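You operate a simulated robot arm through the tools that you are given. There is no shell and no other tool. Be economical: measure what you need, move in short steps, check, and stop when the job is done.

Carry out the task below with a simulated robot arm. There is one attempt and no reset: what you move stays moved.

## Task
Fetch the OIL can from the screen cabinet to the steel bench.
Fine: main switch off to free the door; then shut it, main switch on and one press of the upper white button. Set down upright: what you pick out.

The check looks at the end state, three seconds after you hand in, the way a careful person would. Anything else that was tipped, shoved, dropped, spilled or broken makes it a failure.

## Robot
A 7-joint arm with a three-finger gripper on a trunk, on a base that drives. Base frame: it is fixed to the floor where the robot stands at the start and does not move with it; the origin is under the middle of the robot, x ahead of it, y to its left, z up. Units: mm, rad, N and s.
With the tool pointing down near the work surface it reaches from about 440 to 920 mm from the robot's upright axis, wherever it stands. Its first joint turns from -2.897 to 2.897 rad. Places, roughly: cabinet start button [1200, -300, 1000]; cabinet stop button [1300, -200, 1200]; can [1250, 0, 500]; centre button [-300, -800, 800]; chuck lever [-1200, -400, 1100]; control panel [-300, -800, 800]; drain lever [-1000, 100, 700]; green panel button [-300, -700, 800]; lamp dial [-100, -1100, 800]; ledge main switch [1000, 0, 1000]; lower white button [1200, 0, 1200]; magnet lever [-1000, -400, 900]; panel load button [-200, -800, 800]; panel stop button [-200, -900, 800]; panel x minus button [-300, -800, 800]; panel x plus button [-300, -800, 800]. Payload 2.69 kg.
The TCP is the grasp point between the finger pads, 29 mm short of the fingertips. In the tool frame z runs along the fingers and y along their closing line. The gripper opens to 120 mm. The gripper's body begins 78 mm behind the TCP.
Orientation is told as [roll, pitch, yaw] about the base's x, y, z axes, in that order, counted from this pose: with the fingers straight down and closing along the base's y, the tool's x points along the base's -x, its y along +y and its z along -z.

## Interface
- The arm moves only by the tool send_rows. Its argument "targets" is a list of rows, each a list of 3 entries, a list of its own where there are three numbers: the opening, from 0 (shut) to 1 (fully open), then the shift along the tool's x, y, z in mm, then the turn, a rotation vector about the tool's x, y, z in rad. In form: [[hand, [tx, ty, tz], [wx, wy, wz]], ...]. A call has 1 to 12 rows; each row shifts and turns the commanded pose from where the row before left it, along the tool's axes as they then stand. Each row takes 0.2 s and may step no farther than 50 mm and 0.15 rad from the row before; otherwise, or with a gripper value out of range, the whole call is refused. Where a pose cannot be reached the arm comes as near as it can. A force on the tool above 80 N (or 10 N above the force at the start of the call, whichever is more), or a blocked arm, ends the call early, and 0.2 s more pass. Each finger halts on what it meets, pressing with about 40 N; the grip force reading is that of the motor and also rises with nothing between the fingers. The clock runs only during rows and for 0.2 s after the last one: add rows that do not move to give the fingers time. It gives the time, the measured TCP pose, the force on the tool (base axes), the opening and the grip force at its end, in the units of the frame above (readings bear some noise), with the torque about the TCP (base axes, N m) and any sound that the robot's microphone picked up, and new pictures: "pictures" is both (left out), scene, wrist or none.
- Cameras (640 x 400 px; columns grow to the right, rows downward): "scene" is now at [210.3, -51.4, 1318.9]; the picture's right is [-0.73, -0.68, 0.00], its down [-0.48, 0.52, -0.71] and it looks along [0.48, -0.52, -0.71] (base axes); focal length 214 px, centre (320, 200). "wrist" rides on the gripper at [63, 0, -104] in the tool frame; the picture's right is [0.00, 1.00, 0.00], its down [-0.83, 0.00, -0.56] and it looks along [-0.56, 0.00, 0.83] (tool axes); focal length 275 px, centre (320, 200). There is no depth. A picture from a camera that has moved, and an enlarged one, comes with that camera's place and axes in the base frame and with its lens. The place of the scene camera against the robot may be out by one fixed shift of up to 18 mm in any direction.
- move_column(by): slides the trunk up (or, below 0, down) by that many mm; the arm and the scene camera ride with it, the base frame stays. It gives what a move gives, with no picture.
- steer(legs): drives the robot by 1 to 6 legs, each [ahead, left, turn to the left] in mm, mm and rad, along the robot's own axes; the way and the turn of a leg run together, so that a leg with both is an arc; at most 1500 mm and 3.142 rad a leg. The arm and the cameras ride along, it lands a little off, and it stops where it bumps. It gives what a move gives, and a new picture of the scene camera.
- turn_head(pan, tilt): turns the head with the scene camera to pan (to the left, within 1.501 rad either way) and tilt (down, from -0.506 to 1.204), counted from straight ahead of the robot. It gives what a move gives, and a new picture of the scene camera.
- close_up(camera, box): a new picture of the part [left, top, right, bottom] of that camera's present view, enlarged. It takes no simulated time.
- close_job(): hands the job in; it is judged then, once.

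Go step by step. Nothing tells you exact positions but the pictures and the camera data: compare them with the known pose of the tool, close in by small moves and look again before you grip or let go. The budget is 120 turns and 260 pictures, counting those below and the enlarged ones. Unless the task says otherwise, let go and move clear before handing in, and close with one line.

The tools are called after "Emit:" as name(argument=value, ...) on one line, values as JSON. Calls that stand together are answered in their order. send_rows: Moves the arm, as the interface text tells. Its arguments: {"type":"object","properties":{"targets":{"type":"array","items":{"type":"array"}},"pictures":{"type":"string","enum":["both","scene","wrist","none"]}},"required":["targets"]} The other tools are called the same way: move_column (by) slides the trunk up or down; steer (legs) drives the base; turn_head (pan, tilt) turns the head that bears the scene camera; close_up (camera, box) takes an enlarged picture of a part of a camera's view; close_job () hands the job in.

At the start:

```text
t: 0.0
tcp_pos: [573.1, -50.7, 1000.9]
ee_rot: [-0.001, 0.0, -0.001]
wrist_force: [-0.5, -0.1, 0.6]
torque: [-0.01, 0.02, -0.03]
finger_gap: 120.1
finger_force: 0.0
trunk travel left (down, up): [-575.0, 38.0]
robot x, y, heading: [-1.0, -0.9, -0.002]
head pan, tilt: [-0.826, 0.785]
```

scene: 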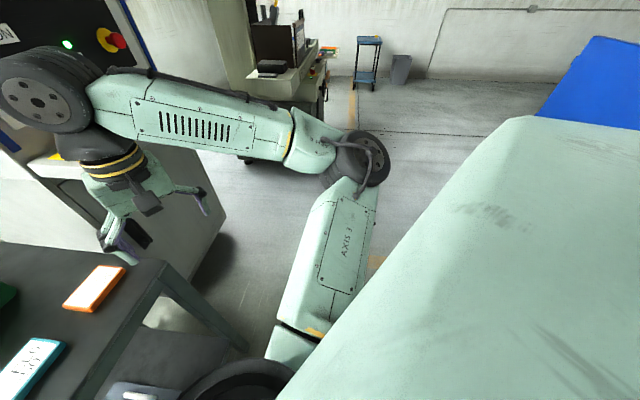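
wrist: 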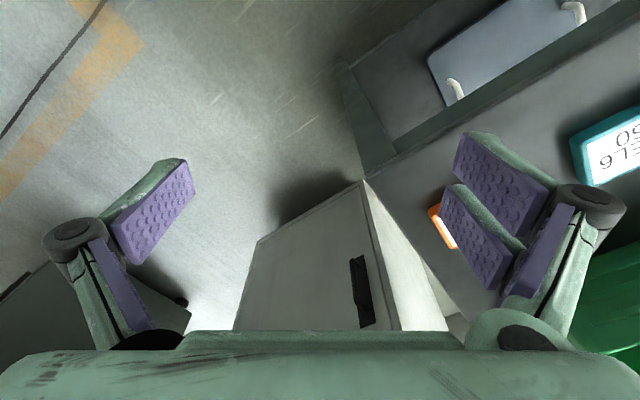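

I see part of a cabinet ahead and a dark bench to the left. I'll look around with the head first.

Emit:
turn_head(pan=0, tilt=0.3)

Emit:
turn_head(pan=0.9, tilt=0.6)

Emit:
turn_head(pan=-1.4, tilt=0.3)

```text
t: 1.1
tcp_pos: [572.2, -51.1, 999.9]
ee_rot: [0.0, 0.001, 0.0]
wrist_force: [0.5, -0.1, 0.3]
torque: [0.01, -0.02, 0.01]
finger_gap: 120.0
finger_force: 0.0
trunk travel left (down, up): [-575.0, 38.0]
robot x, y, heading: [-0.6, 0.4, -0.004]
head pan, tilt: [0.0, 0.3]
camera scene: at [248.5, 8.3, 1362.0], right [0.0, -1.0, 0.0], down [-0.3, 0.0, -0.96], along [0.96, 0.0, -0.3], focal length 214 px, centre (320, 200)
```

scene: 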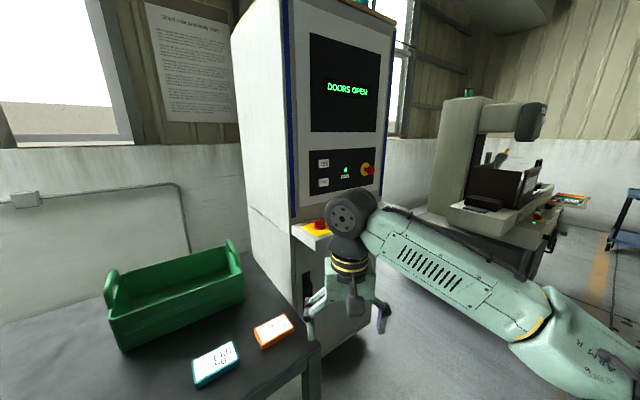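

```text
t: 2.4
tcp_pos: [572.7, -50.4, 999.3]
ee_rot: [0.0, -0.001, 0.0]
wrist_force: [0.9, -0.4, -0.6]
torque: [0.03, 0.0, -0.01]
finger_gap: 120.0
finger_force: 0.0
trunk travel left (down, up): [-575.0, 38.0]
robot x, y, heading: [1.2, 0.4, -0.003]
head pan, tilt: [0.901, 0.6]
camera scene: at [210.1, 77.6, 1334.6], right [0.78, -0.62, 0.0], down [-0.35, -0.44, -0.83], along [0.51, 0.65, -0.56], focal length 214 px, centre (320, 200)
```

scene: 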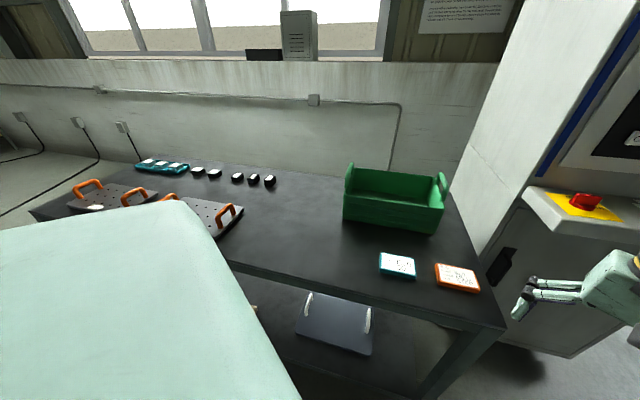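

```text
t: 4.5
tcp_pos: [571.7, -51.0, 1000.5]
ee_rot: [0.0, 0.0, 0.0]
wrist_force: [-0.1, -0.7, -0.3]
torque: [0.0, -0.01, 0.01]
finger_gap: 120.0
finger_force: 0.1
trunk travel left (down, up): [-575.0, 38.0]
robot x, y, heading: [1.0, 0.5, -0.002]
head pan, tilt: [-1.4, 0.3]
camera scene: at [171.0, -83.6, 1362.1], right [-0.99, -0.17, 0.0], down [-0.05, 0.29, -0.96], along [0.16, -0.94, -0.3], focal length 214 px, centre (320, 200)
```

scene: 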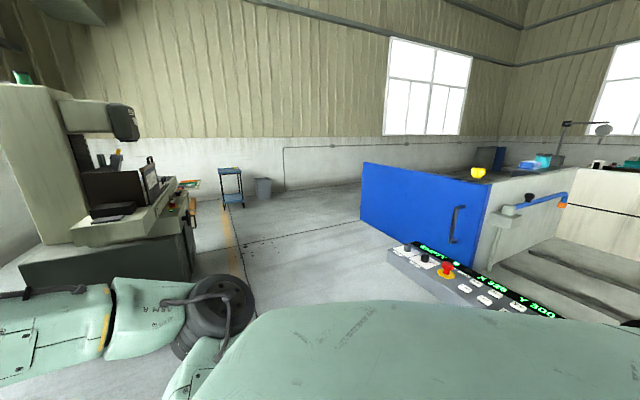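

The screen cabinet stands ahead at about x=1000–1300, with the dark bench to its left. I'll look closely at the cabinet front.

Emit:
turn_head(pan=0, tilt=0.5)

Emit:
close_up(camera="scene", box=[220, 0, 420, 125])

Emit:
close_up(camera="scene", box=[220, 120, 460, 270])

Emit:
close_up(camera="scene", box=[220, 200, 460, 350])

Emit:
close_up(camera="wrist", box=[220, 150, 460, 350])

```text
t: 6.0
tcp_pos: [571.2, -50.9, 999.3]
ee_rot: [0.0, 0.0, 0.002]
wrist_force: [0.3, 0.9, 0.7]
torque: [0.01, -0.01, 0.0]
finger_gap: 120.1
finger_force: 0.1
trunk travel left (down, up): [-575.0, 38.0]
robot x, y, heading: [-1.3, 2.3, 0.002]
head pan, tilt: [0.0, 0.499]
camera scene: at [246.1, 8.3, 1343.7], right [0.0, -1.0, 0.0], down [-0.48, 0.0, -0.88], along [0.88, 0.0, -0.48], focal length 214 px, centre (320, 200)
```

scene: 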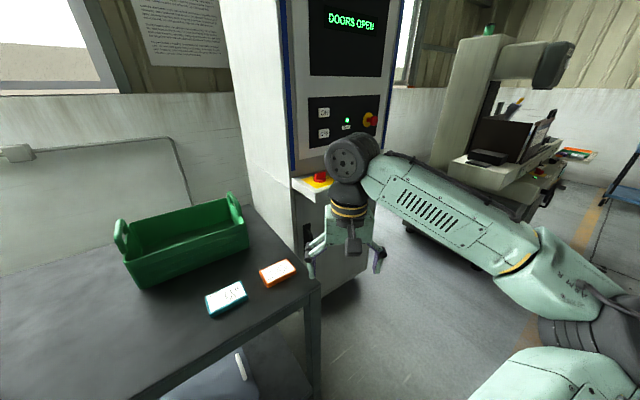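

```text
3.20 times, centred on (320, 62) of scene
camera zoom: at [246.1, 8.3, 1343.7], right [0.0, -1.0, 0.0], down [-0.48, 0.0, -0.88], along [0.88, 0.0, -0.48], focal length 686 px, centre (320, 640)
```

zoom: 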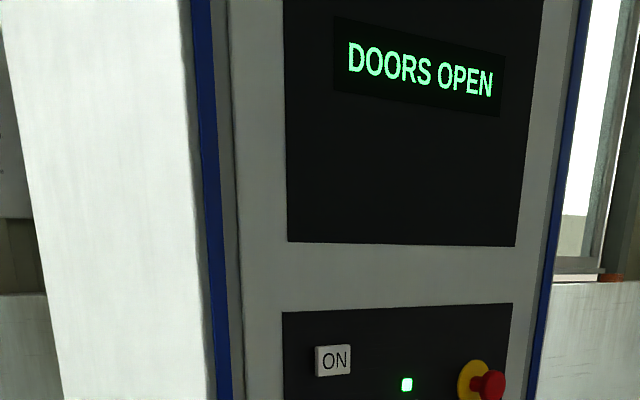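

```text
2.67 times, centred on (340, 195) of scene
camera zoom: at [246.1, 8.3, 1343.7], right [0.0, -1.0, 0.0], down [-0.48, 0.0, -0.88], along [0.88, 0.0, -0.48], focal length 572 px, centre (267, 213)
```

zoom: 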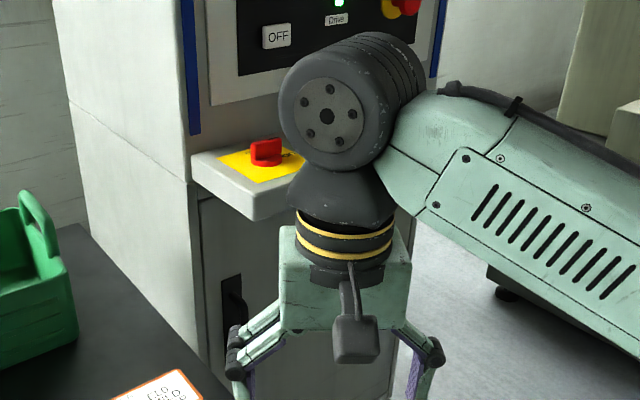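

```text
2.67 times, centred on (340, 275) of scene
camera zoom: at [246.1, 8.3, 1343.7], right [0.0, -1.0, 0.0], down [-0.48, 0.0, -0.88], along [0.88, 0.0, -0.48], focal length 572 px, centre (267, 0)
```

zoom: 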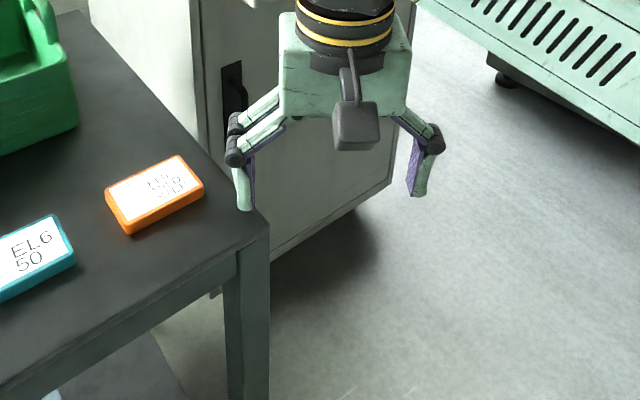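

```text
2.00 times, centred on (340, 250) of wrist
camera zoom: at [508.1, -50.9, 1104.2], right [0.0, 1.0, 0.0], down [0.83, 0.0, 0.56], along [0.56, 0.0, -0.83], focal length 551 px, centre (280, 100)
```

zoom: 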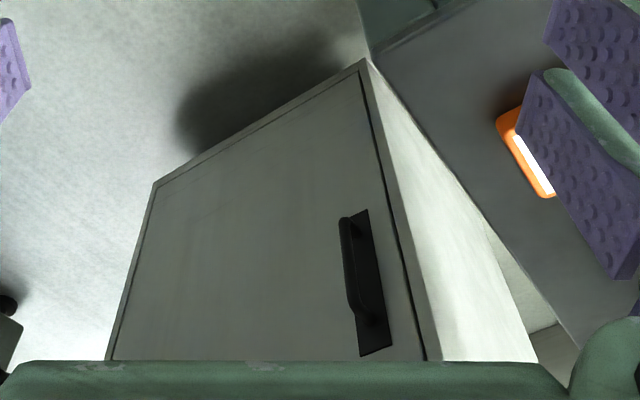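

The cabinet face is turned about 0.57 rad, with its outward normal near (-0.84, -0.54). The handle is on the left at z≈600 and the main switch is on the ledge near (1039, 8, 1000). I'll drive to stand squarely in front of it.

Emit:
steer(legs=[[0, -360, 0], [340, 0, 0], [0, 0, 0.57]])

Emit:
close_up(camera="scene", box=[200, 0, 520, 200])

```text
t: 12.8
tcp_pos: [851.5, -97.6, 1000.6]
ee_rot: [0.001, 0.0, 0.568]
wrist_force: [0.3, 0.2, -0.1]
torque: [0.0, -0.03, 0.03]
finger_gap: 120.0
finger_force: 0.1
trunk travel left (down, up): [-575.0, 38.0]
robot x, y, heading: [340.7, -359.7, 0.565]
head pan, tilt: [0.0, 0.499]
camera scene: at [549.3, -220.7, 1343.7], right [0.54, -0.84, 0.0], down [-0.4, -0.26, -0.88], along [0.74, 0.47, -0.48], focal length 214 px, centre (320, 200)
```

scene: 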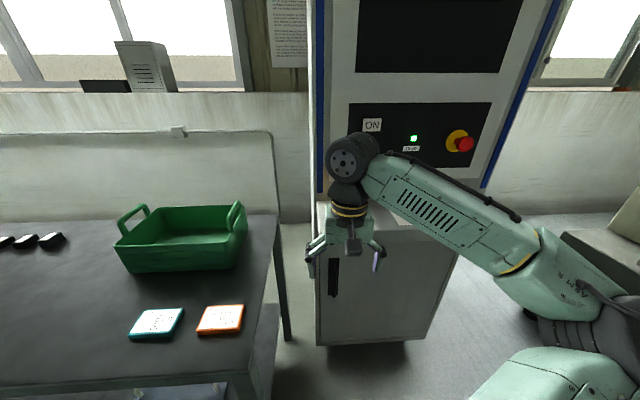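

```text
2.00 times, centred on (360, 100) of scene
camera zoom: at [549.3, -220.7, 1343.7], right [0.54, -0.84, 0.0], down [-0.4, -0.26, -0.88], along [0.74, 0.47, -0.48], focal length 429 px, centre (240, 400)
```

zoom: 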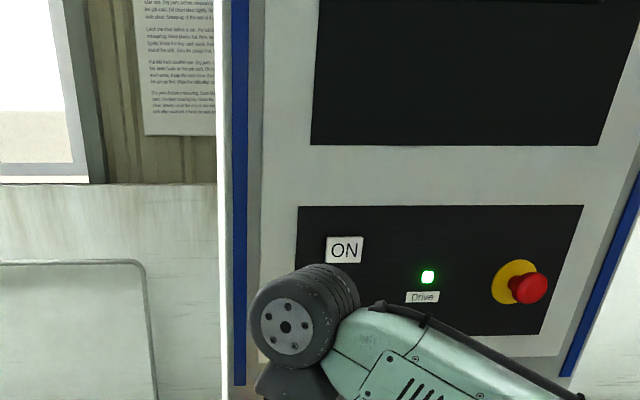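

Now square to the cabinet. I'll raise the hand to look at the switch with the wrist camera.

Emit:
send_rows(targets=[[1, [0, 0, -50], [0, 0, 0]], [1, [0, 0, -50], [0, 0, 0]], [1, [0, 0, -50], [0, 0, 0]], [1, [0, 0, -20], [0, 0, 0]], [1, [0, 0, 0], [0, 0, 0]]], pictures="both")

Emit:
close_up(camera="wrist", box=[200, 150, 440, 330])

```text
t: 14.0
tcp_pos: [852.7, -96.7, 1154.1]
ee_rot: [0.028, 0.003, 0.581]
wrist_force: [-0.2, 0.3, 0.4]
torque: [-0.01, 0.01, -0.02]
finger_gap: 120.4
finger_force: 0.1
out of reach, approached as far as the arm can: row 4
trunk travel left (down, up): [-575.0, 38.0]
robot x, y, heading: [345.3, -364.9, 0.562]
head pan, tilt: [0.0, 0.499]
camera scene: at [549.3, -220.8, 1343.7], right [0.54, -0.84, 0.0], down [-0.4, -0.26, -0.88], along [0.74, 0.47, -0.48], focal length 214 px, centre (320, 200)
camera wrist: at [801.3, -133.4, 1258.1], right [-0.55, 0.83, 0.03], down [0.7, 0.45, 0.55], along [0.45, 0.32, -0.83], focal length 275 px, centre (320, 200)
```

scene: 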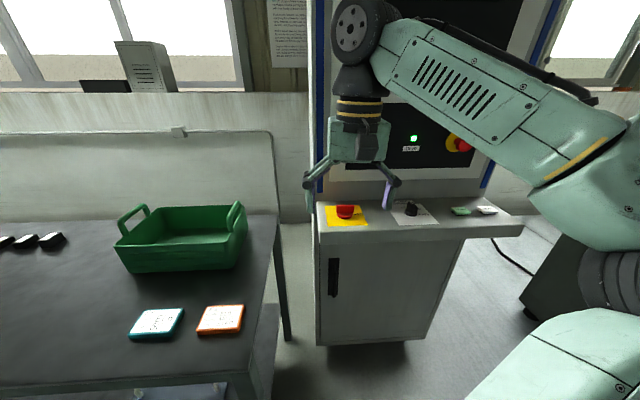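
wrist: 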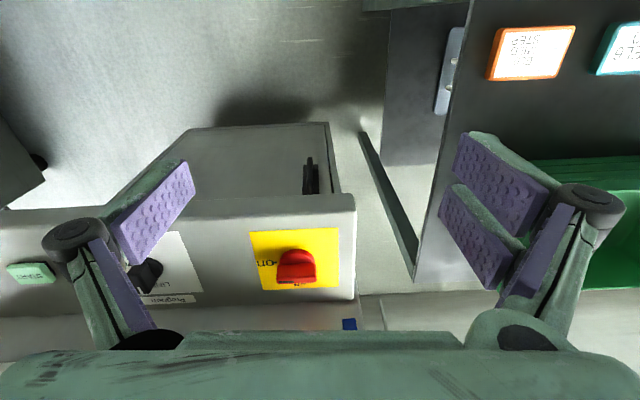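

```text
2.22 times, centred on (320, 240) of wrist
camera zoom: at [801.3, -133.4, 1258.1], right [-0.55, 0.83, 0.03], down [0.7, 0.45, 0.55], along [0.45, 0.32, -0.83], focal length 612 px, centre (320, 111)
```

zoom: 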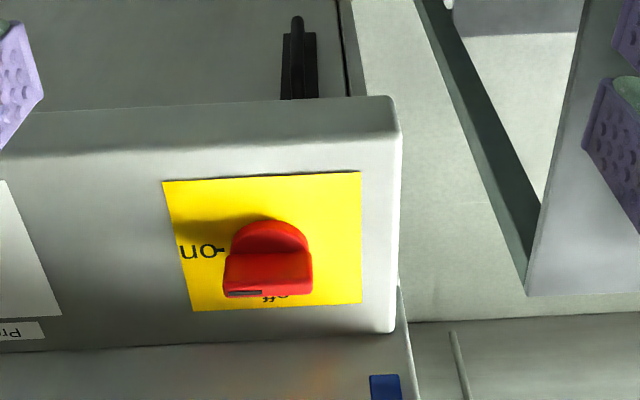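

Emit:
close_up(camera="scene", box=[310, 190, 390, 240])

Emit:
close_up(camera="wrist", box=[240, 215, 360, 300])

Emit:
close_up(camera="scene", box=[310, 190, 530, 320])

```text
8.00 times, centred on (350, 215) of scene
camera zoom: at [549.3, -220.8, 1343.7], right [0.54, -0.84, 0.0], down [-0.4, -0.26, -0.88], along [0.74, 0.47, -0.48], focal length 1716 px, centre (80, 80)
```

zoom: 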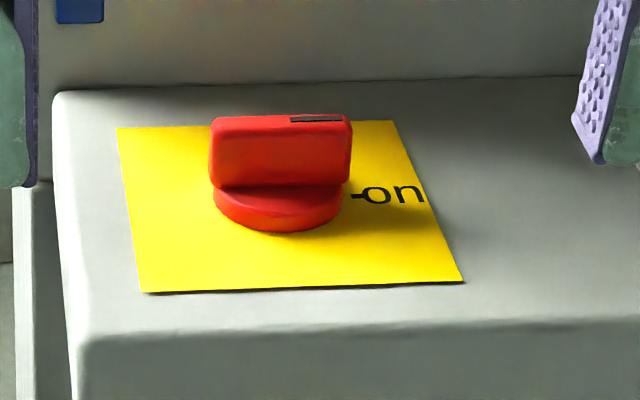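

```text
4.71 times, centred on (300, 258) of wrist
camera zoom: at [801.3, -133.4, 1258.1], right [-0.55, 0.83, 0.03], down [0.7, 0.45, 0.55], along [0.45, 0.32, -0.83], focal length 1295 px, centre (414, -71)
```

zoom: 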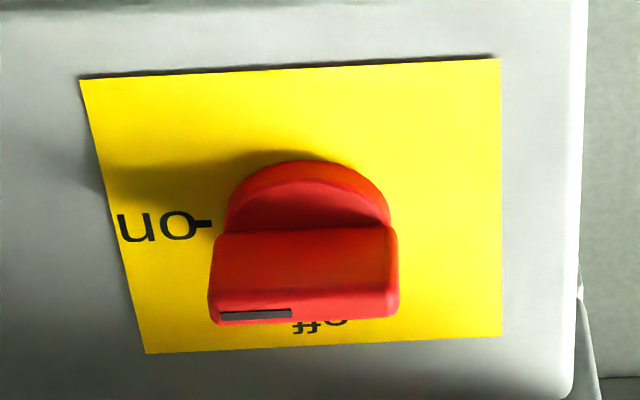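

```text
2.91 times, centred on (420, 255) of scene
camera zoom: at [549.3, -220.8, 1343.7], right [0.54, -0.84, 0.0], down [-0.4, -0.26, -0.88], along [0.74, 0.47, -0.48], focal length 624 px, centre (29, 40)
```

zoom: 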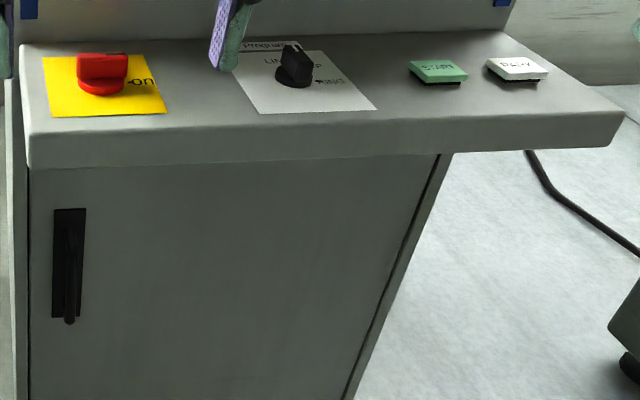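

The knob points right to "on"; "off" is on the far side, so it needs a 90° turn counter-clockwise seen from above. Its bar is near (1040, -3) with its top at about z 1032. I'll move above it and turn the gripper.

Emit:
move_column(by=38)

Emit:
send_rows(targets=[[1, [-30, 0, 25], [0, 0, 0.15]], [1, [0, 0, 25], [0, 0, 0.15]], [1, [0, 0, 20], [0, 0, 0.15]], [1, [0, 0, 0], [0, 0, 0.15]], [1, [0, 0, 0], [0, 0, 0.15]], [1, [0, 0, 0], [0, 0, 0.15]], [1, [0, 0, 0], [0, 0, 0.15]], [1, [0, 0, 0], [0, 0, 0.15]], [1, [0, 0, 0], [0, 0, 0.15]], [1, [0, 0, 0], [0, 0, 0.15]], [1, [0, 0, 0], [0, 0, 0.07]]], pictures="wrist")

```text
t: 14.9
tcp_pos: [852.5, -96.1, 1192.2]
ee_rot: [0.021, 0.002, 0.583]
wrist_force: [0.9, -0.3, 0.6]
torque: [-0.04, 0.05, -0.03]
finger_gap: 120.2
finger_force: 0.0
trunk travel left (down, up): [-613.0, 0.0]
robot x, y, heading: [342.6, -364.5, 0.565]
head pan, tilt: [0.0, 0.499]
```

```text
t: 17.3
tcp_pos: [877.5, -81.2, 1123.6]
ee_rot: [0.004, 0.003, -1.003]
wrist_force: [0.3, -1.1, 0.4]
torque: [-0.01, -0.01, -0.01]
finger_gap: 120.0
finger_force: 0.0
trunk travel left (down, up): [-613.0, 0.0]
robot x, y, heading: [339.1, -359.5, 0.566]
head pan, tilt: [0.0, 0.499]
camera wrist: at [842.2, -28.9, 1229.4], right [0.84, 0.54, 0.0], down [0.45, -0.7, 0.55], along [0.3, -0.46, -0.83], focal length 275 px, centre (320, 200)
```

wrist: 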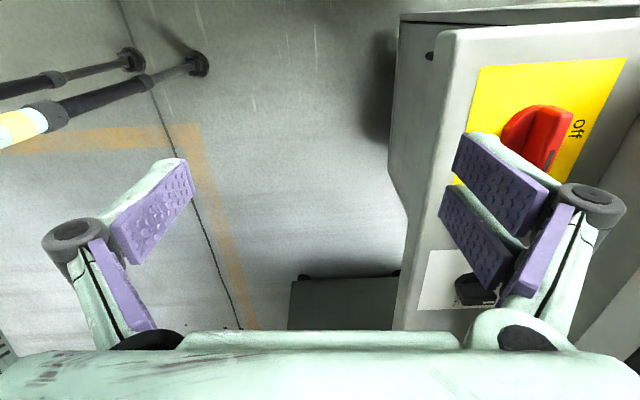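

Emit:
send_rows(targets=[[1, [0, 45, 0], [0, 0, 0]], [1, [0, 45, 0], [0, 0, 0]], [1, [0, 45, 0], [0, 0, 0]], [1, [0, 45, 0], [0, 0, 0]], [1, [0, 0, 0], [0, 0, 0]]], pictures="both")

Emit:
close_up(camera="wrist", box=[240, 110, 440, 235])

```text
t: 18.5
tcp_pos: [1028.9, 14.8, 1126.9]
ee_rot: [0.003, 0.003, -1.002]
wrist_force: [-0.3, 0.0, 0.0]
torque: [0.0, 0.01, -0.01]
finger_gap: 120.0
finger_force: 0.0
trunk travel left (down, up): [-613.0, 0.0]
robot x, y, heading: [341.6, -360.8, 0.566]
head pan, tilt: [0.0, 0.499]
camera scene: at [549.2, -221.1, 1381.7], right [0.54, -0.84, 0.0], down [-0.4, -0.26, -0.88], along [0.74, 0.47, -0.48], focal length 214 px, centre (320, 200)
camera wrist: at [994.5, 67.5, 1229.8], right [0.84, 0.54, 0.0], down [0.45, -0.7, 0.55], along [0.3, -0.46, -0.83], focal length 275 px, centre (320, 200)
```

scene: 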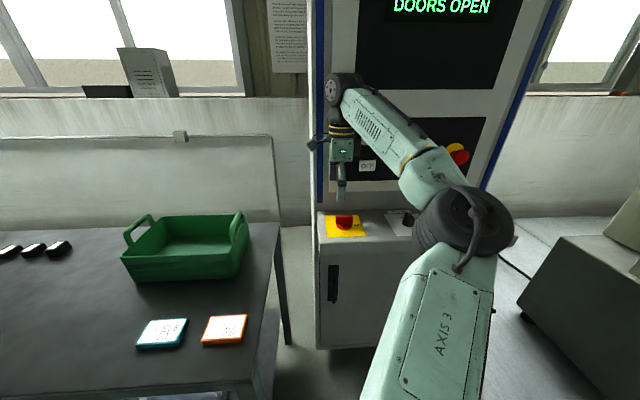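
wrist: 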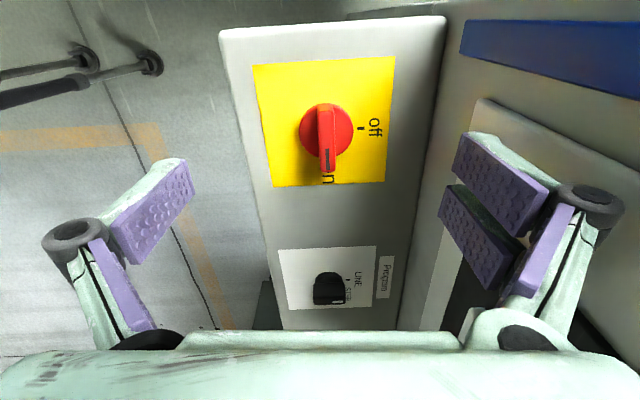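

```text
3.20 times, centred on (340, 172) of wrist
camera zoom: at [994.5, 67.5, 1229.8], right [0.84, 0.54, 0.0], down [0.45, -0.7, 0.55], along [0.3, -0.46, -0.83], focal length 881 px, centre (256, 288)
```

zoom: 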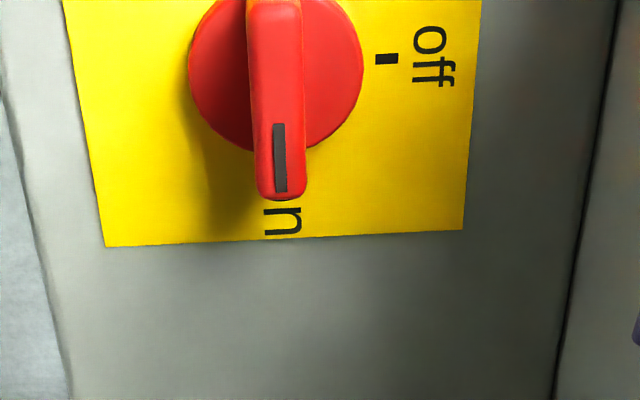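

Emit:
send_rows(targets=[[0.6, [-15, 4.5, 0], [0, 0, 0]], [0.5, [0, 0, 30], [0, 0, 0]], [0.5, [0, 0, 22], [0, 0, 0]], [0.5, [0, 0, 0], [0, 0, 0]], [0.5, [0, 0, 0], [0, 0, 0]]], pictures="both")

Emit:
close_up(camera="wrist", box=[220, 110, 420, 235])

Emit:
close_up(camera="scene", box=[300, 160, 400, 240])

```text
t: 19.7
tcp_pos: [1041.2, 3.7, 1073.1]
ee_rot: [0.003, 0.004, -1.001]
wrist_force: [0.5, 0.6, 0.2]
torque: [-0.03, 0.02, -0.02]
finger_gap: 60.3
finger_force: 0.1
trunk travel left (down, up): [-613.0, 0.0]
robot x, y, heading: [339.8, -360.8, 0.567]
head pan, tilt: [0.0, 0.499]
camera scene: at [549.3, -220.8, 1381.7], right [0.54, -0.84, 0.0], down [-0.4, -0.26, -0.88], along [0.74, 0.47, -0.48], focal length 214 px, centre (320, 200)
camera wrist: at [1006.1, 57.4, 1177.4], right [0.84, 0.54, 0.0], down [0.45, -0.7, 0.55], along [0.3, -0.46, -0.83], focal length 275 px, centre (320, 200)
```

scene: 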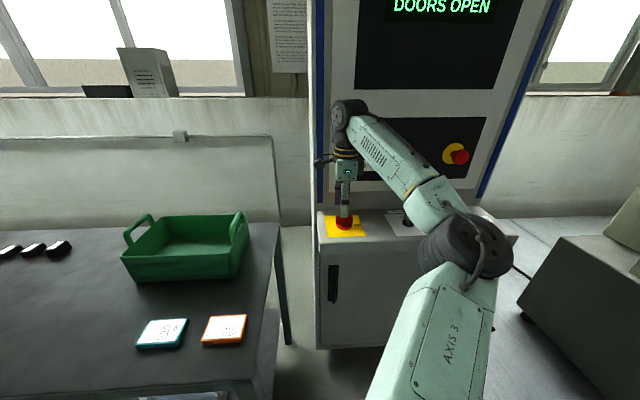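
wrist: 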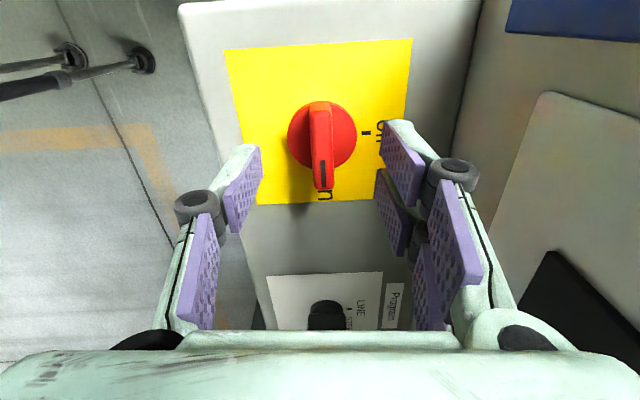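

```text
3.20 times, centred on (320, 172) of wrist
camera zoom: at [1006.1, 57.4, 1177.4], right [0.84, 0.54, 0.0], down [0.45, -0.7, 0.55], along [0.3, -0.46, -0.83], focal length 881 px, centre (320, 288)
```

zoom: 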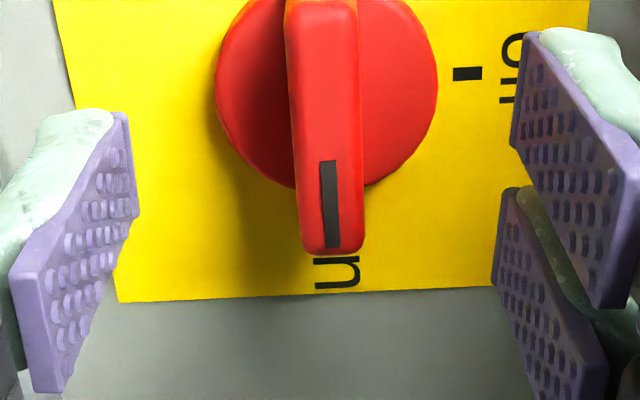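

```text
5.00 times, centred on (350, 200) of scene
camera zoom: at [549.3, -220.8, 1381.7], right [0.54, -0.84, 0.0], down [-0.4, -0.26, -0.88], along [0.74, 0.47, -0.48], focal length 1072 px, centre (170, 200)
```

zoom: 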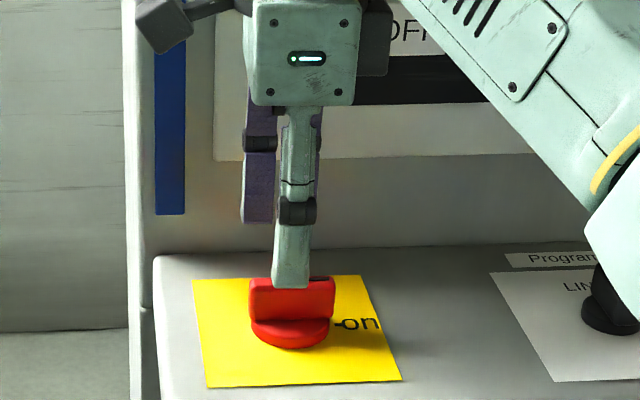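

The gripper is centred on the bar within a few mm. I'll descend about 30 mm and grip.

Emit:
send_rows(targets=[[0.5, [0, 0, 15], [0, 0, 0]], [0.5, [0, 0, 14], [0, 0, 0]], [0.3, [0, 0, 0], [0, 0, 0]], [0.15, [0, 0, 0], [0, 0, 0]], [0.05, [0, 0, 0], [0, 0, 0]], [0.05, [0, 0, 0], [0, 0, 0]]], pictures="both")

Emit:
close_up(camera="scene", box=[300, 160, 400, 240])

```text
t: 21.1
tcp_pos: [1041.7, 5.8, 1042.8]
ee_rot: [0.006, 0.005, -1.002]
wrist_force: [12.7, 6.7, 3.3]
torque: [0.07, -0.44, 0.62]
finger_gap: 15.3
finger_force: 21.9
trunk travel left (down, up): [-613.0, 0.0]
robot x, y, heading: [339.4, -364.1, 0.567]
head pan, tilt: [0.0, 0.499]
camera scene: at [550.4, -220.3, 1381.5], right [0.54, -0.84, 0.0], down [-0.4, -0.26, -0.88], along [0.74, 0.47, -0.48], focal length 214 px, centre (320, 200)
camera wrist: at [1006.9, 58.2, 1148.4], right [0.84, 0.54, 0.01], down [0.45, -0.7, 0.55], along [0.3, -0.46, -0.83], focal length 275 px, centre (320, 200)
```

scene: 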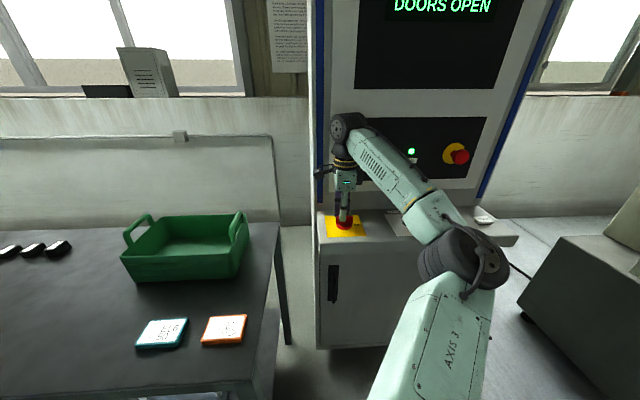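
wrist: 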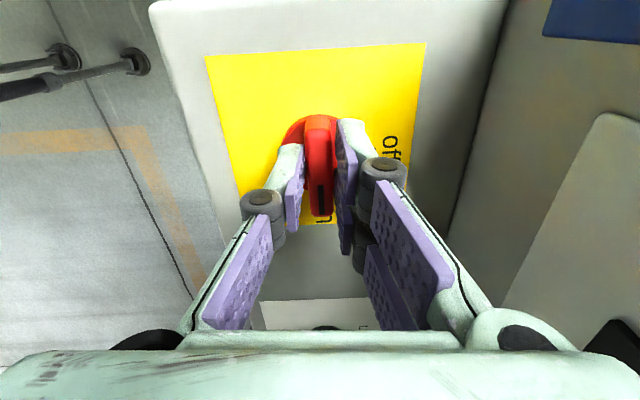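

```text
5.00 times, centred on (350, 200) of scene
camera zoom: at [550.4, -220.3, 1381.5], right [0.54, -0.84, 0.0], down [-0.4, -0.26, -0.88], along [0.74, 0.47, -0.48], focal length 1072 px, centre (170, 200)
```

zoom: 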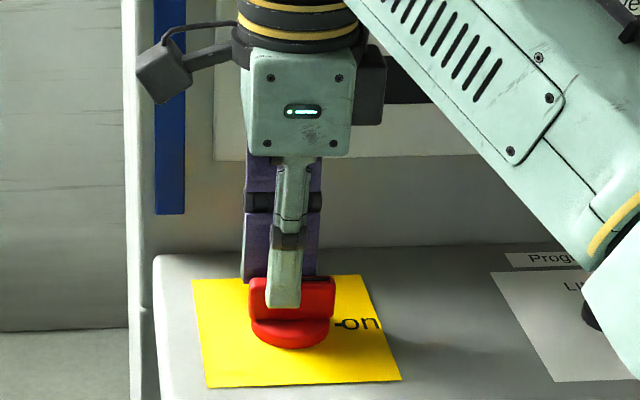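

Gripped. Now I turn it counter-clockwise 90° about the knob axis, which sits about 4 mm to the right of the TCP.

Emit:
send_rows(targets=[[0.05, [0, -0.6, 0], [0, 0, -0.143]], [0.05, [0, -0.6, 0], [0, 0, -0.143]], [0.05, [0, -0.6, 0], [0, 0, -0.143]], [0.05, [0, -0.6, 0], [0, 0, -0.143]], [0.05, [0, -0.6, 0], [0, 0, -0.143]], [0.05, [0, -0.6, 0], [0, 0, -0.143]], [0.05, [0, -0.6, 0], [0, 0, -0.143]], [0.05, [0, -0.6, 0], [0, 0, -0.143]], [0.05, [0, -0.6, 0], [0, 0, -0.143]], [0.05, [0, -0.6, 0], [0, 0, -0.143]], [0.05, [0, -0.6, 0], [0, 0, -0.143]], [0.05, [0, 0, 0], [0, 0, 0]]], pictures="both")

Emit:
close_up(camera="scene", box=[300, 160, 400, 240])

```text
t: 23.7
tcp_pos: [1039.9, -4.9, 1045.0]
ee_rot: [0.001, -0.001, 0.568]
wrist_force: [1.6, -23.5, -12.4]
torque: [-0.41, -0.37, -0.03]
finger_gap: 13.4
finger_force: 39.7
trunk travel left (down, up): [-613.0, 0.0]
robot x, y, heading: [339.5, -358.6, 0.566]
head pan, tilt: [0.0, 0.499]
camera scene: at [550.4, -222.7, 1381.5], right [0.54, -0.84, 0.0], down [-0.4, -0.26, -0.88], along [0.74, 0.47, -0.48], focal length 214 px, centre (320, 200)
camera wrist: at [986.9, -37.7, 1148.0], right [-0.54, 0.84, 0.0], down [0.7, 0.45, 0.56], along [0.47, 0.3, -0.83], focal length 275 px, centre (320, 200)
```

scene: 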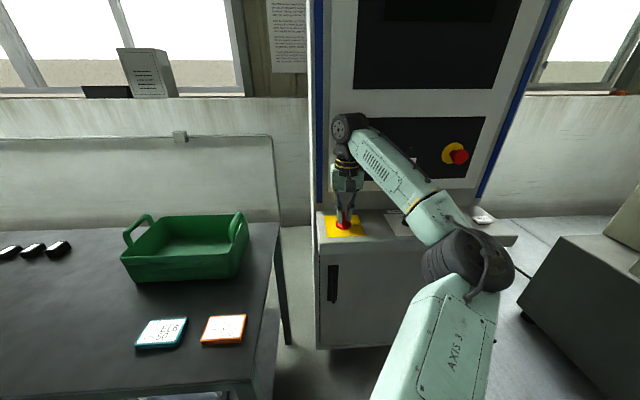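
wrist: 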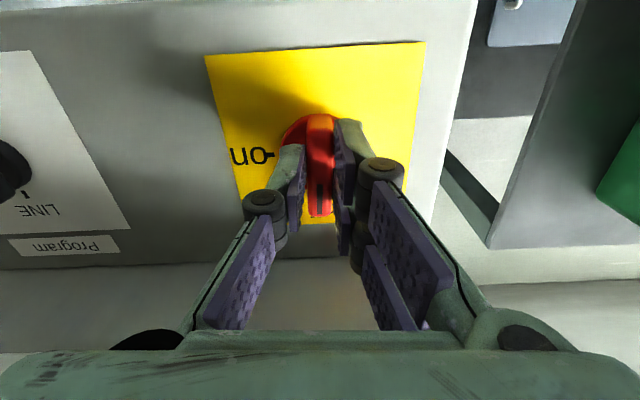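

```text
5.00 times, centred on (350, 200) of scene
camera zoom: at [550.4, -222.7, 1381.5], right [0.54, -0.84, 0.0], down [-0.4, -0.26, -0.88], along [0.74, 0.47, -0.48], focal length 1072 px, centre (170, 200)
```

zoom: 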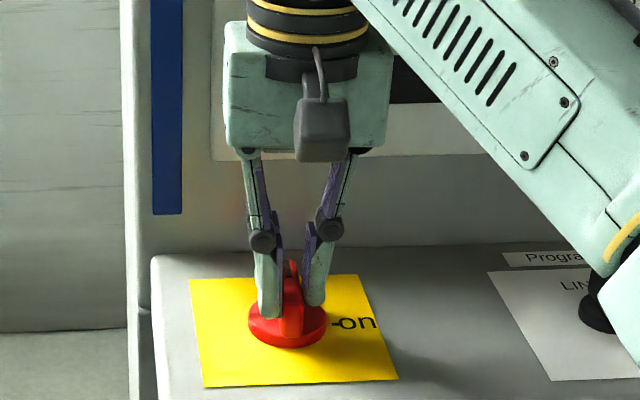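

The knob now points at "off". I'll release, rise and check the panel.

Emit:
send_rows(targets=[[0.3, [0, 0, 0], [0, 0, 0]], [0.4, [0, 0, 0], [0, 0, 0]], [0.4, [0, 0, -20], [0, 0, 0]], [0.4, [0, 0, -40], [0, 0, 0]], [0.4, [40, 0, -20], [0, 0, 0]], [0.4, [50, 0, 0], [0, 0, 0]], [0.4, [50, 0, 0], [0, 0, 0]], [0.4, [50, 0, 0], [0, 0, 0]], [0.4, [0, 0, 0], [0, 0, 0]]], pictures="both")

Emit:
close_up(camera="scene", box=[300, 0, 540, 150])

Emit:
close_up(camera="scene", box=[300, 180, 420, 255])

```text
t: 25.7
tcp_pos: [879.6, -104.1, 1124.3]
ee_rot: [0.003, -0.004, 0.57]
wrist_force: [0.9, -0.2, 0.1]
torque: [-0.04, 0.03, -0.01]
finger_gap: 47.9
finger_force: 0.0
trunk travel left (down, up): [-613.0, 0.0]
robot x, y, heading: [345.8, -362.1, 0.566]
head pan, tilt: [0.0, 0.499]
camera scene: at [549.5, -220.7, 1381.6], right [0.54, -0.84, 0.0], down [-0.4, -0.26, -0.88], along [0.74, 0.47, -0.48], focal length 214 px, centre (320, 200)
camera wrist: at [825.5, -138.3, 1228.2], right [-0.54, 0.84, 0.0], down [0.7, 0.45, 0.56], along [0.47, 0.31, -0.83], focal length 275 px, centre (320, 200)
```

scene: 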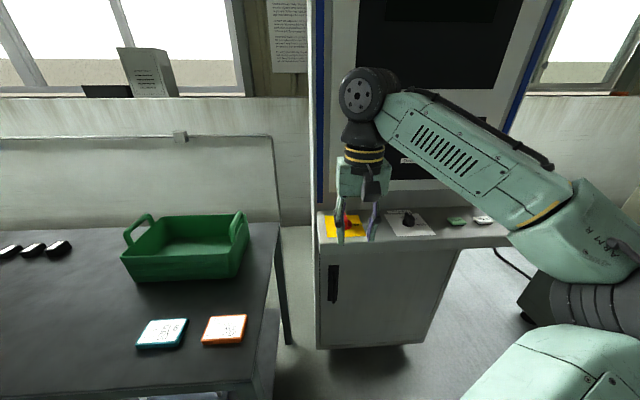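
wrist: 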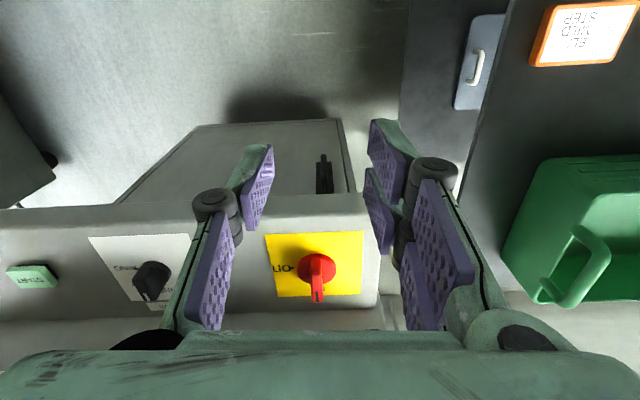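

```text
2.67 times, centred on (420, 75) of scene
camera zoom: at [549.5, -220.7, 1381.6], right [0.54, -0.84, 0.0], down [-0.4, -0.26, -0.88], along [0.74, 0.47, -0.48], focal length 572 px, centre (53, 533)
```

zoom: 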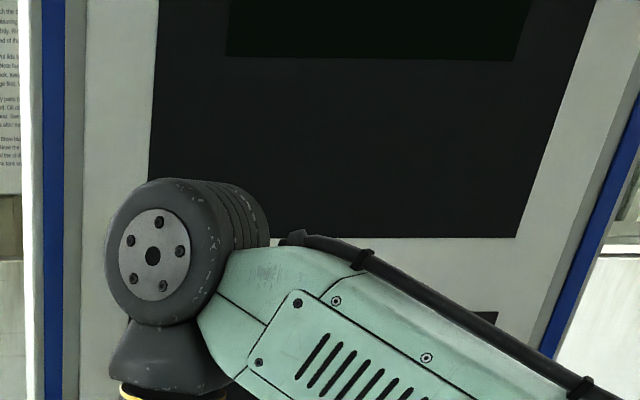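

```text
5.33 times, centred on (360, 218) of scene
camera zoom: at [549.5, -220.7, 1381.6], right [0.54, -0.84, 0.0], down [-0.4, -0.26, -0.88], along [0.74, 0.47, -0.48], focal length 1144 px, centre (107, 107)
```

zoom: 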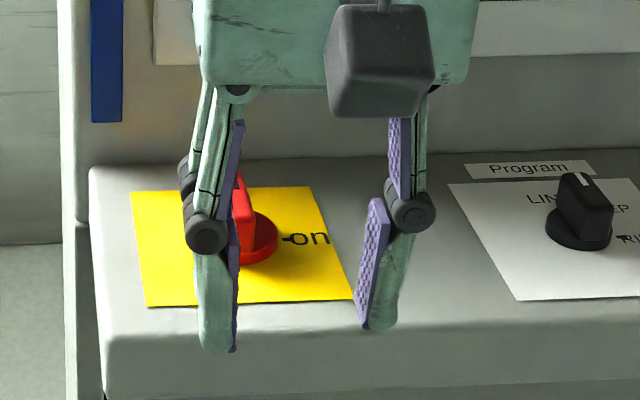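

Main switch is off and the display is dead. Next I lower the trunk and turn the tool horizontal in front of the door handle, which is roughly at z 500–740.

Emit:
move_column(by=-560)

Emit:
send_rows(targets=[[1, [-14, 0, 0], [0, -0.143, 0]], [1, [-14, 0, 0], [0, -0.143, 0]], [1, [-14, 0, 0], [0, -0.143, 0]], [1, [-14, 0, 0], [0, -0.143, 0]], [1, [-14, 0, 0], [0, -0.143, 0]], [1, [-14, 0, 0], [0, -0.143, 0]], [1, [-14, 0, 0], [0, -0.143, 0]], [1, [-14, 0, 0], [0, -0.143, 0]], [1, [-14, 0, 0], [0, -0.143, 0]], [1, [-14, 0, 0], [0, -0.143, 0]], [1, [-14, 0, 0], [0, -0.141, 0]], [1, [0, 0, 0], [0, 0, 0]]], pictures="both")

```text
refused: -560 is not a number from -400 to 400
```

```text
t: 28.3
tcp_pos: [967.2, -48.1, 1216.3]
ee_rot: [2.675, -1.564, -2.102]
wrist_force: [0.2, 0.4, -0.8]
torque: [-0.03, -0.02, 0.02]
finger_gap: 120.0
finger_force: 0.0
trunk travel left (down, up): [-613.0, 0.0]
robot x, y, heading: [338.6, -361.3, 0.574]
head pan, tilt: [0.0, 0.499]
camera scene: at [549.3, -220.9, 1381.7], right [0.54, -0.84, 0.0], down [-0.4, -0.26, -0.88], along [0.74, 0.47, -0.48], focal length 214 px, centre (320, 200)
camera wrist: at [878.8, -103.6, 1152.0], right [-0.54, 0.84, 0.0], down [-0.47, -0.3, 0.83], along [0.7, 0.45, 0.56], focal length 275 px, centre (320, 200)
```

scene: 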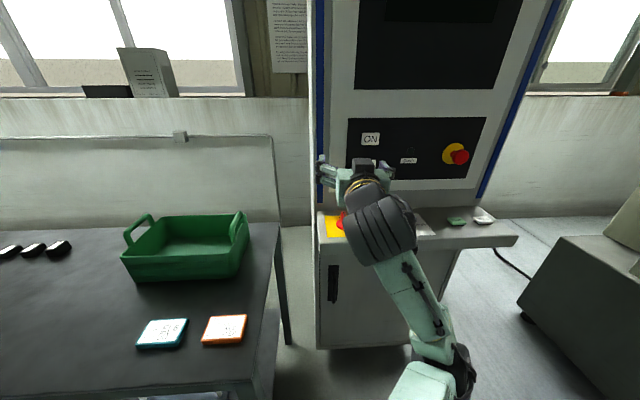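
wrist: 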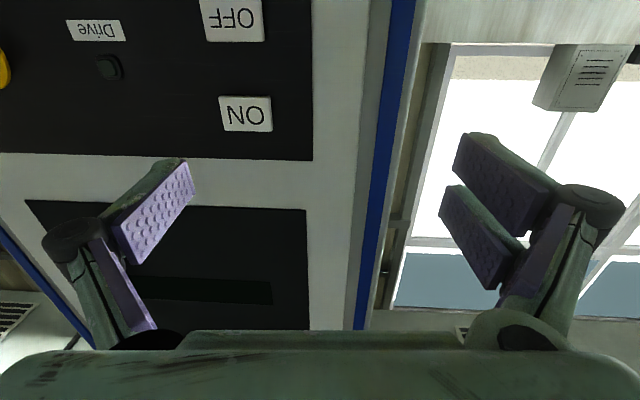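

The tool turned horizontal fine at the upper height. Now I back off so it clears the ledge, then lower the trunk in two moves.

Emit:
send_rows(targets=[[1, [0, 0, -40], [0, 0, 0]], [1, [0, 0, -40], [0, 0, 0]], [1, [0, 0, -40], [0, 0, 0]], [1, [0, 0, 0], [0, 0, 0]]], pictures="scene")

```text
t: 29.3
tcp_pos: [899.4, -110.7, 1252.7]
ee_rot: [2.095, -1.567, -1.525]
wrist_force: [-0.2, 0.2, -0.6]
torque: [-0.04, -0.02, 0.02]
finger_gap: 120.0
finger_force: 0.1
out of reach, approached as far as the arm can: row 2, 3
trunk travel left (down, up): [-613.0, 0.0]
robot x, y, heading: [343.8, -360.7, 0.568]
head pan, tilt: [0.0, 0.499]
camera scene: at [549.4, -220.7, 1381.6], right [0.54, -0.84, 0.0], down [-0.4, -0.26, -0.88], along [0.74, 0.47, -0.48], focal length 214 px, centre (320, 200)
```

scene: 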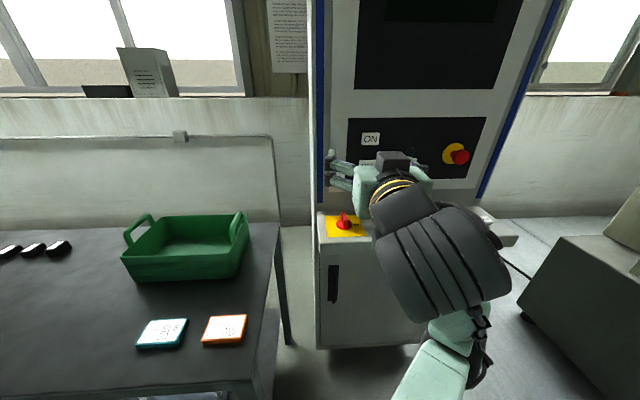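

Emit:
move_column(by=-400)

Emit:
move_column(by=-200)

Emit:
send_rows(targets=[[1, [0, 0, 0], [0, 0, 0]]], pictures="both")

Emit:
close_up(camera="wrist", box=[200, 100, 440, 300])

```text
t: 33.1
tcp_pos: [897.9, -110.8, 853.1]
ee_rot: [2.145, -1.568, -1.574]
wrist_force: [0.4, 0.5, 0.8]
torque: [0.0, 0.04, 0.03]
finger_gap: 120.4
finger_force: 0.1
trunk travel left (down, up): [-213.0, 400.0]
robot x, y, heading: [342.8, -362.2, 0.571]
head pan, tilt: [0.0, 0.499]
```

```text
t: 35.5
tcp_pos: [877.5, -104.1, 770.4]
ee_rot: [-2.47, -1.498, 3.052]
wrist_force: [-0.4, 0.3, 0.0]
torque: [-0.04, 0.05, -0.03]
finger_gap: 120.1
finger_force: 0.1
trunk travel left (down, up): [-96.0, 517.0]
robot x, y, heading: [344.6, -362.4, 0.567]
head pan, tilt: [0.0, 0.499]
stopped: the arm was blocked; the commanded pose is now the measured one
```

```text
t: 35.9
tcp_pos: [876.7, -104.8, 770.6]
ee_rot: [-2.48, -1.496, 3.061]
wrist_force: [-0.9, -0.5, -0.7]
torque: [0.01, -0.03, 0.02]
finger_gap: 119.8
finger_force: 0.1
trunk travel left (down, up): [-96.0, 517.0]
robot x, y, heading: [339.5, -364.1, 0.565]
head pan, tilt: [0.0, 0.499]
camera scene: at [542.1, -223.7, 873.9], right [0.54, -0.84, 0.0], down [-0.39, -0.25, -0.88], along [0.75, 0.47, -0.47], focal length 214 px, centre (320, 200)
camera wrist: at [794.5, -162.5, 700.9], right [-0.55, 0.83, -0.05], down [-0.53, -0.3, 0.8], along [0.65, 0.46, 0.6], focal length 275 px, centre (320, 200)
```

scene: 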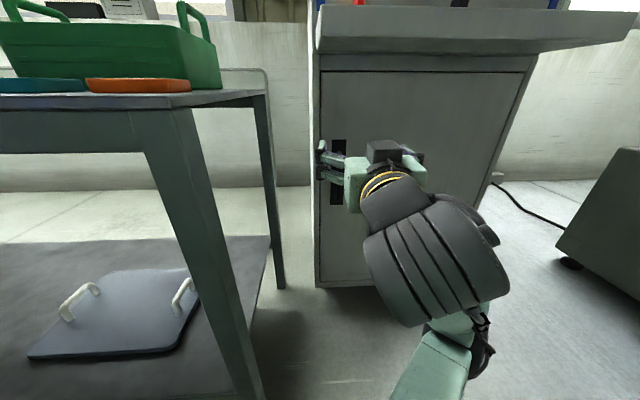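
wrist: 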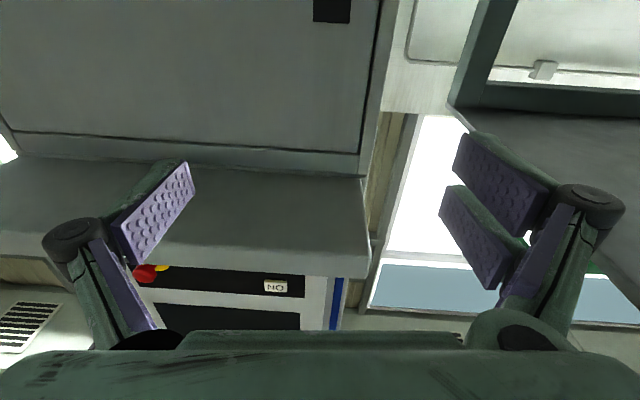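

```text
2.00 times, centred on (320, 200) of wrist
camera zoom: at [794.5, -162.5, 700.9], right [-0.55, 0.83, -0.05], down [-0.53, -0.3, 0.8], along [0.65, 0.46, 0.6], focal length 551 px, centre (320, 200)
```

zoom: 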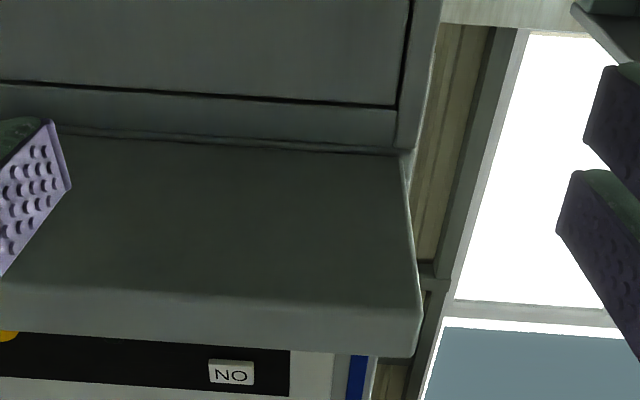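

The elbow stopped the trunk at this folded pose; nothing else was touched. I'll level the tool, extend towards the handle and then descend a little.

Emit:
send_rows(targets=[[1, [0, 0, 20], [0, 0.07, 0.05]], [1, [0, 0, 40], [0, 0, 0]], [1, [0, 0, 40], [0, 0, 0]], [1, [0, 0, 40], [0, 0, 0]], [1, [30, 0, 0], [0, 0, 0]], [1, [30, 0, 0], [0, 0, 0]], [1, [0, 0, 0], [0, 0, 0]]], pictures="both")

Emit:
close_up(camera="scene", box=[280, 100, 460, 220])

```text
t: 37.7
tcp_pos: [961.7, -37.9, 792.6]
ee_rot: [-2.679, -1.444, -3.028]
wrist_force: [0.3, -0.3, -0.2]
torque: [0.02, -0.07, 0.01]
finger_gap: 120.0
finger_force: 0.0
trunk travel left (down, up): [-96.0, 517.0]
robot x, y, heading: [340.9, -365.3, 0.565]
head pan, tilt: [0.0, 0.499]
stopped in row 7: the arm was blocked; the commanded pose is now the measured one
camera scene: at [533.2, -228.2, 891.1], right [0.54, -0.84, 0.0], down [-0.38, -0.25, -0.89], along [0.75, 0.48, -0.45], focal length 214 px, centre (320, 200)
camera wrist: at [881.5, -92.0, 717.8], right [-0.54, 0.84, -0.06], down [-0.57, -0.31, 0.76], along [0.62, 0.45, 0.65], focal length 275 px, centre (320, 200)
```

scene: 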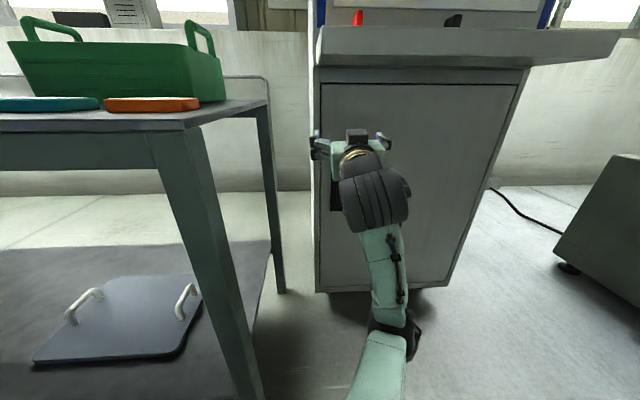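
wrist: 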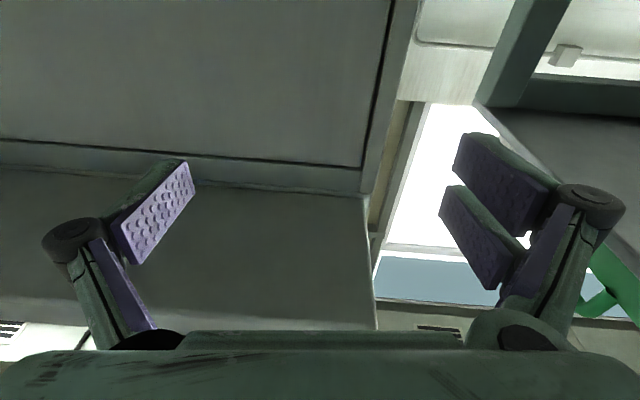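

```text
3.33 times, centred on (370, 160) of scene
camera zoom: at [533.2, -228.2, 891.1], right [0.54, -0.84, 0.0], down [-0.38, -0.25, -0.89], along [0.75, 0.48, -0.45], focal length 715 px, centre (153, 333)
```

zoom: 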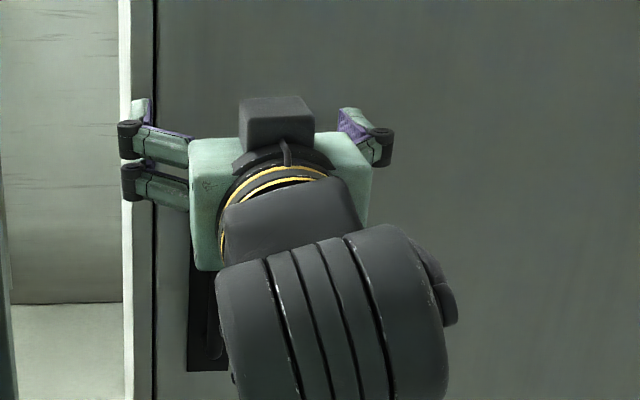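

Something low on the arm is blocked and the robot leans slightly, so I stop pushing. I'll relieve it by raising the trunk a little and look down at the arm.

Emit:
move_column(by=80)

Emit:
turn_head(pan=0, tilt=1.2)

```text
t: 38.8
tcp_pos: [975.8, -28.2, 823.3]
ee_rot: [-2.574, -1.487, -3.128]
wrist_force: [-0.6, 0.2, 0.2]
torque: [-0.02, 0.01, -0.02]
finger_gap: 120.3
finger_force: 0.0
trunk travel left (down, up): [-176.0, 437.0]
robot x, y, heading: [339.3, -361.2, 0.566]
head pan, tilt: [0.0, 0.499]
```

```text
t: 39.9
tcp_pos: [977.0, -28.6, 824.6]
ee_rot: [-2.575, -1.486, -3.127]
wrist_force: [0.1, 0.6, 0.4]
torque: [0.0, -0.01, -0.02]
finger_gap: 119.9
finger_force: 0.0
trunk travel left (down, up): [-176.0, 437.0]
robot x, y, heading: [342.0, -360.6, 0.565]
head pan, tilt: [0.0, 1.201]
camera scene: at [519.8, -239.6, 890.8], right [0.54, -0.84, 0.0], down [-0.79, -0.5, -0.36], along [0.31, 0.2, -0.93], focal length 214 px, centre (320, 200)
```

scene: 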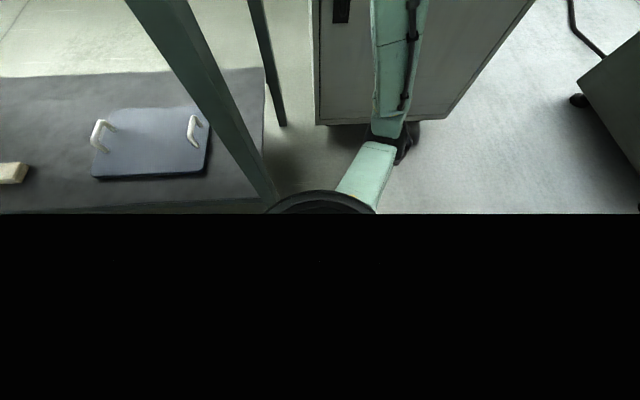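

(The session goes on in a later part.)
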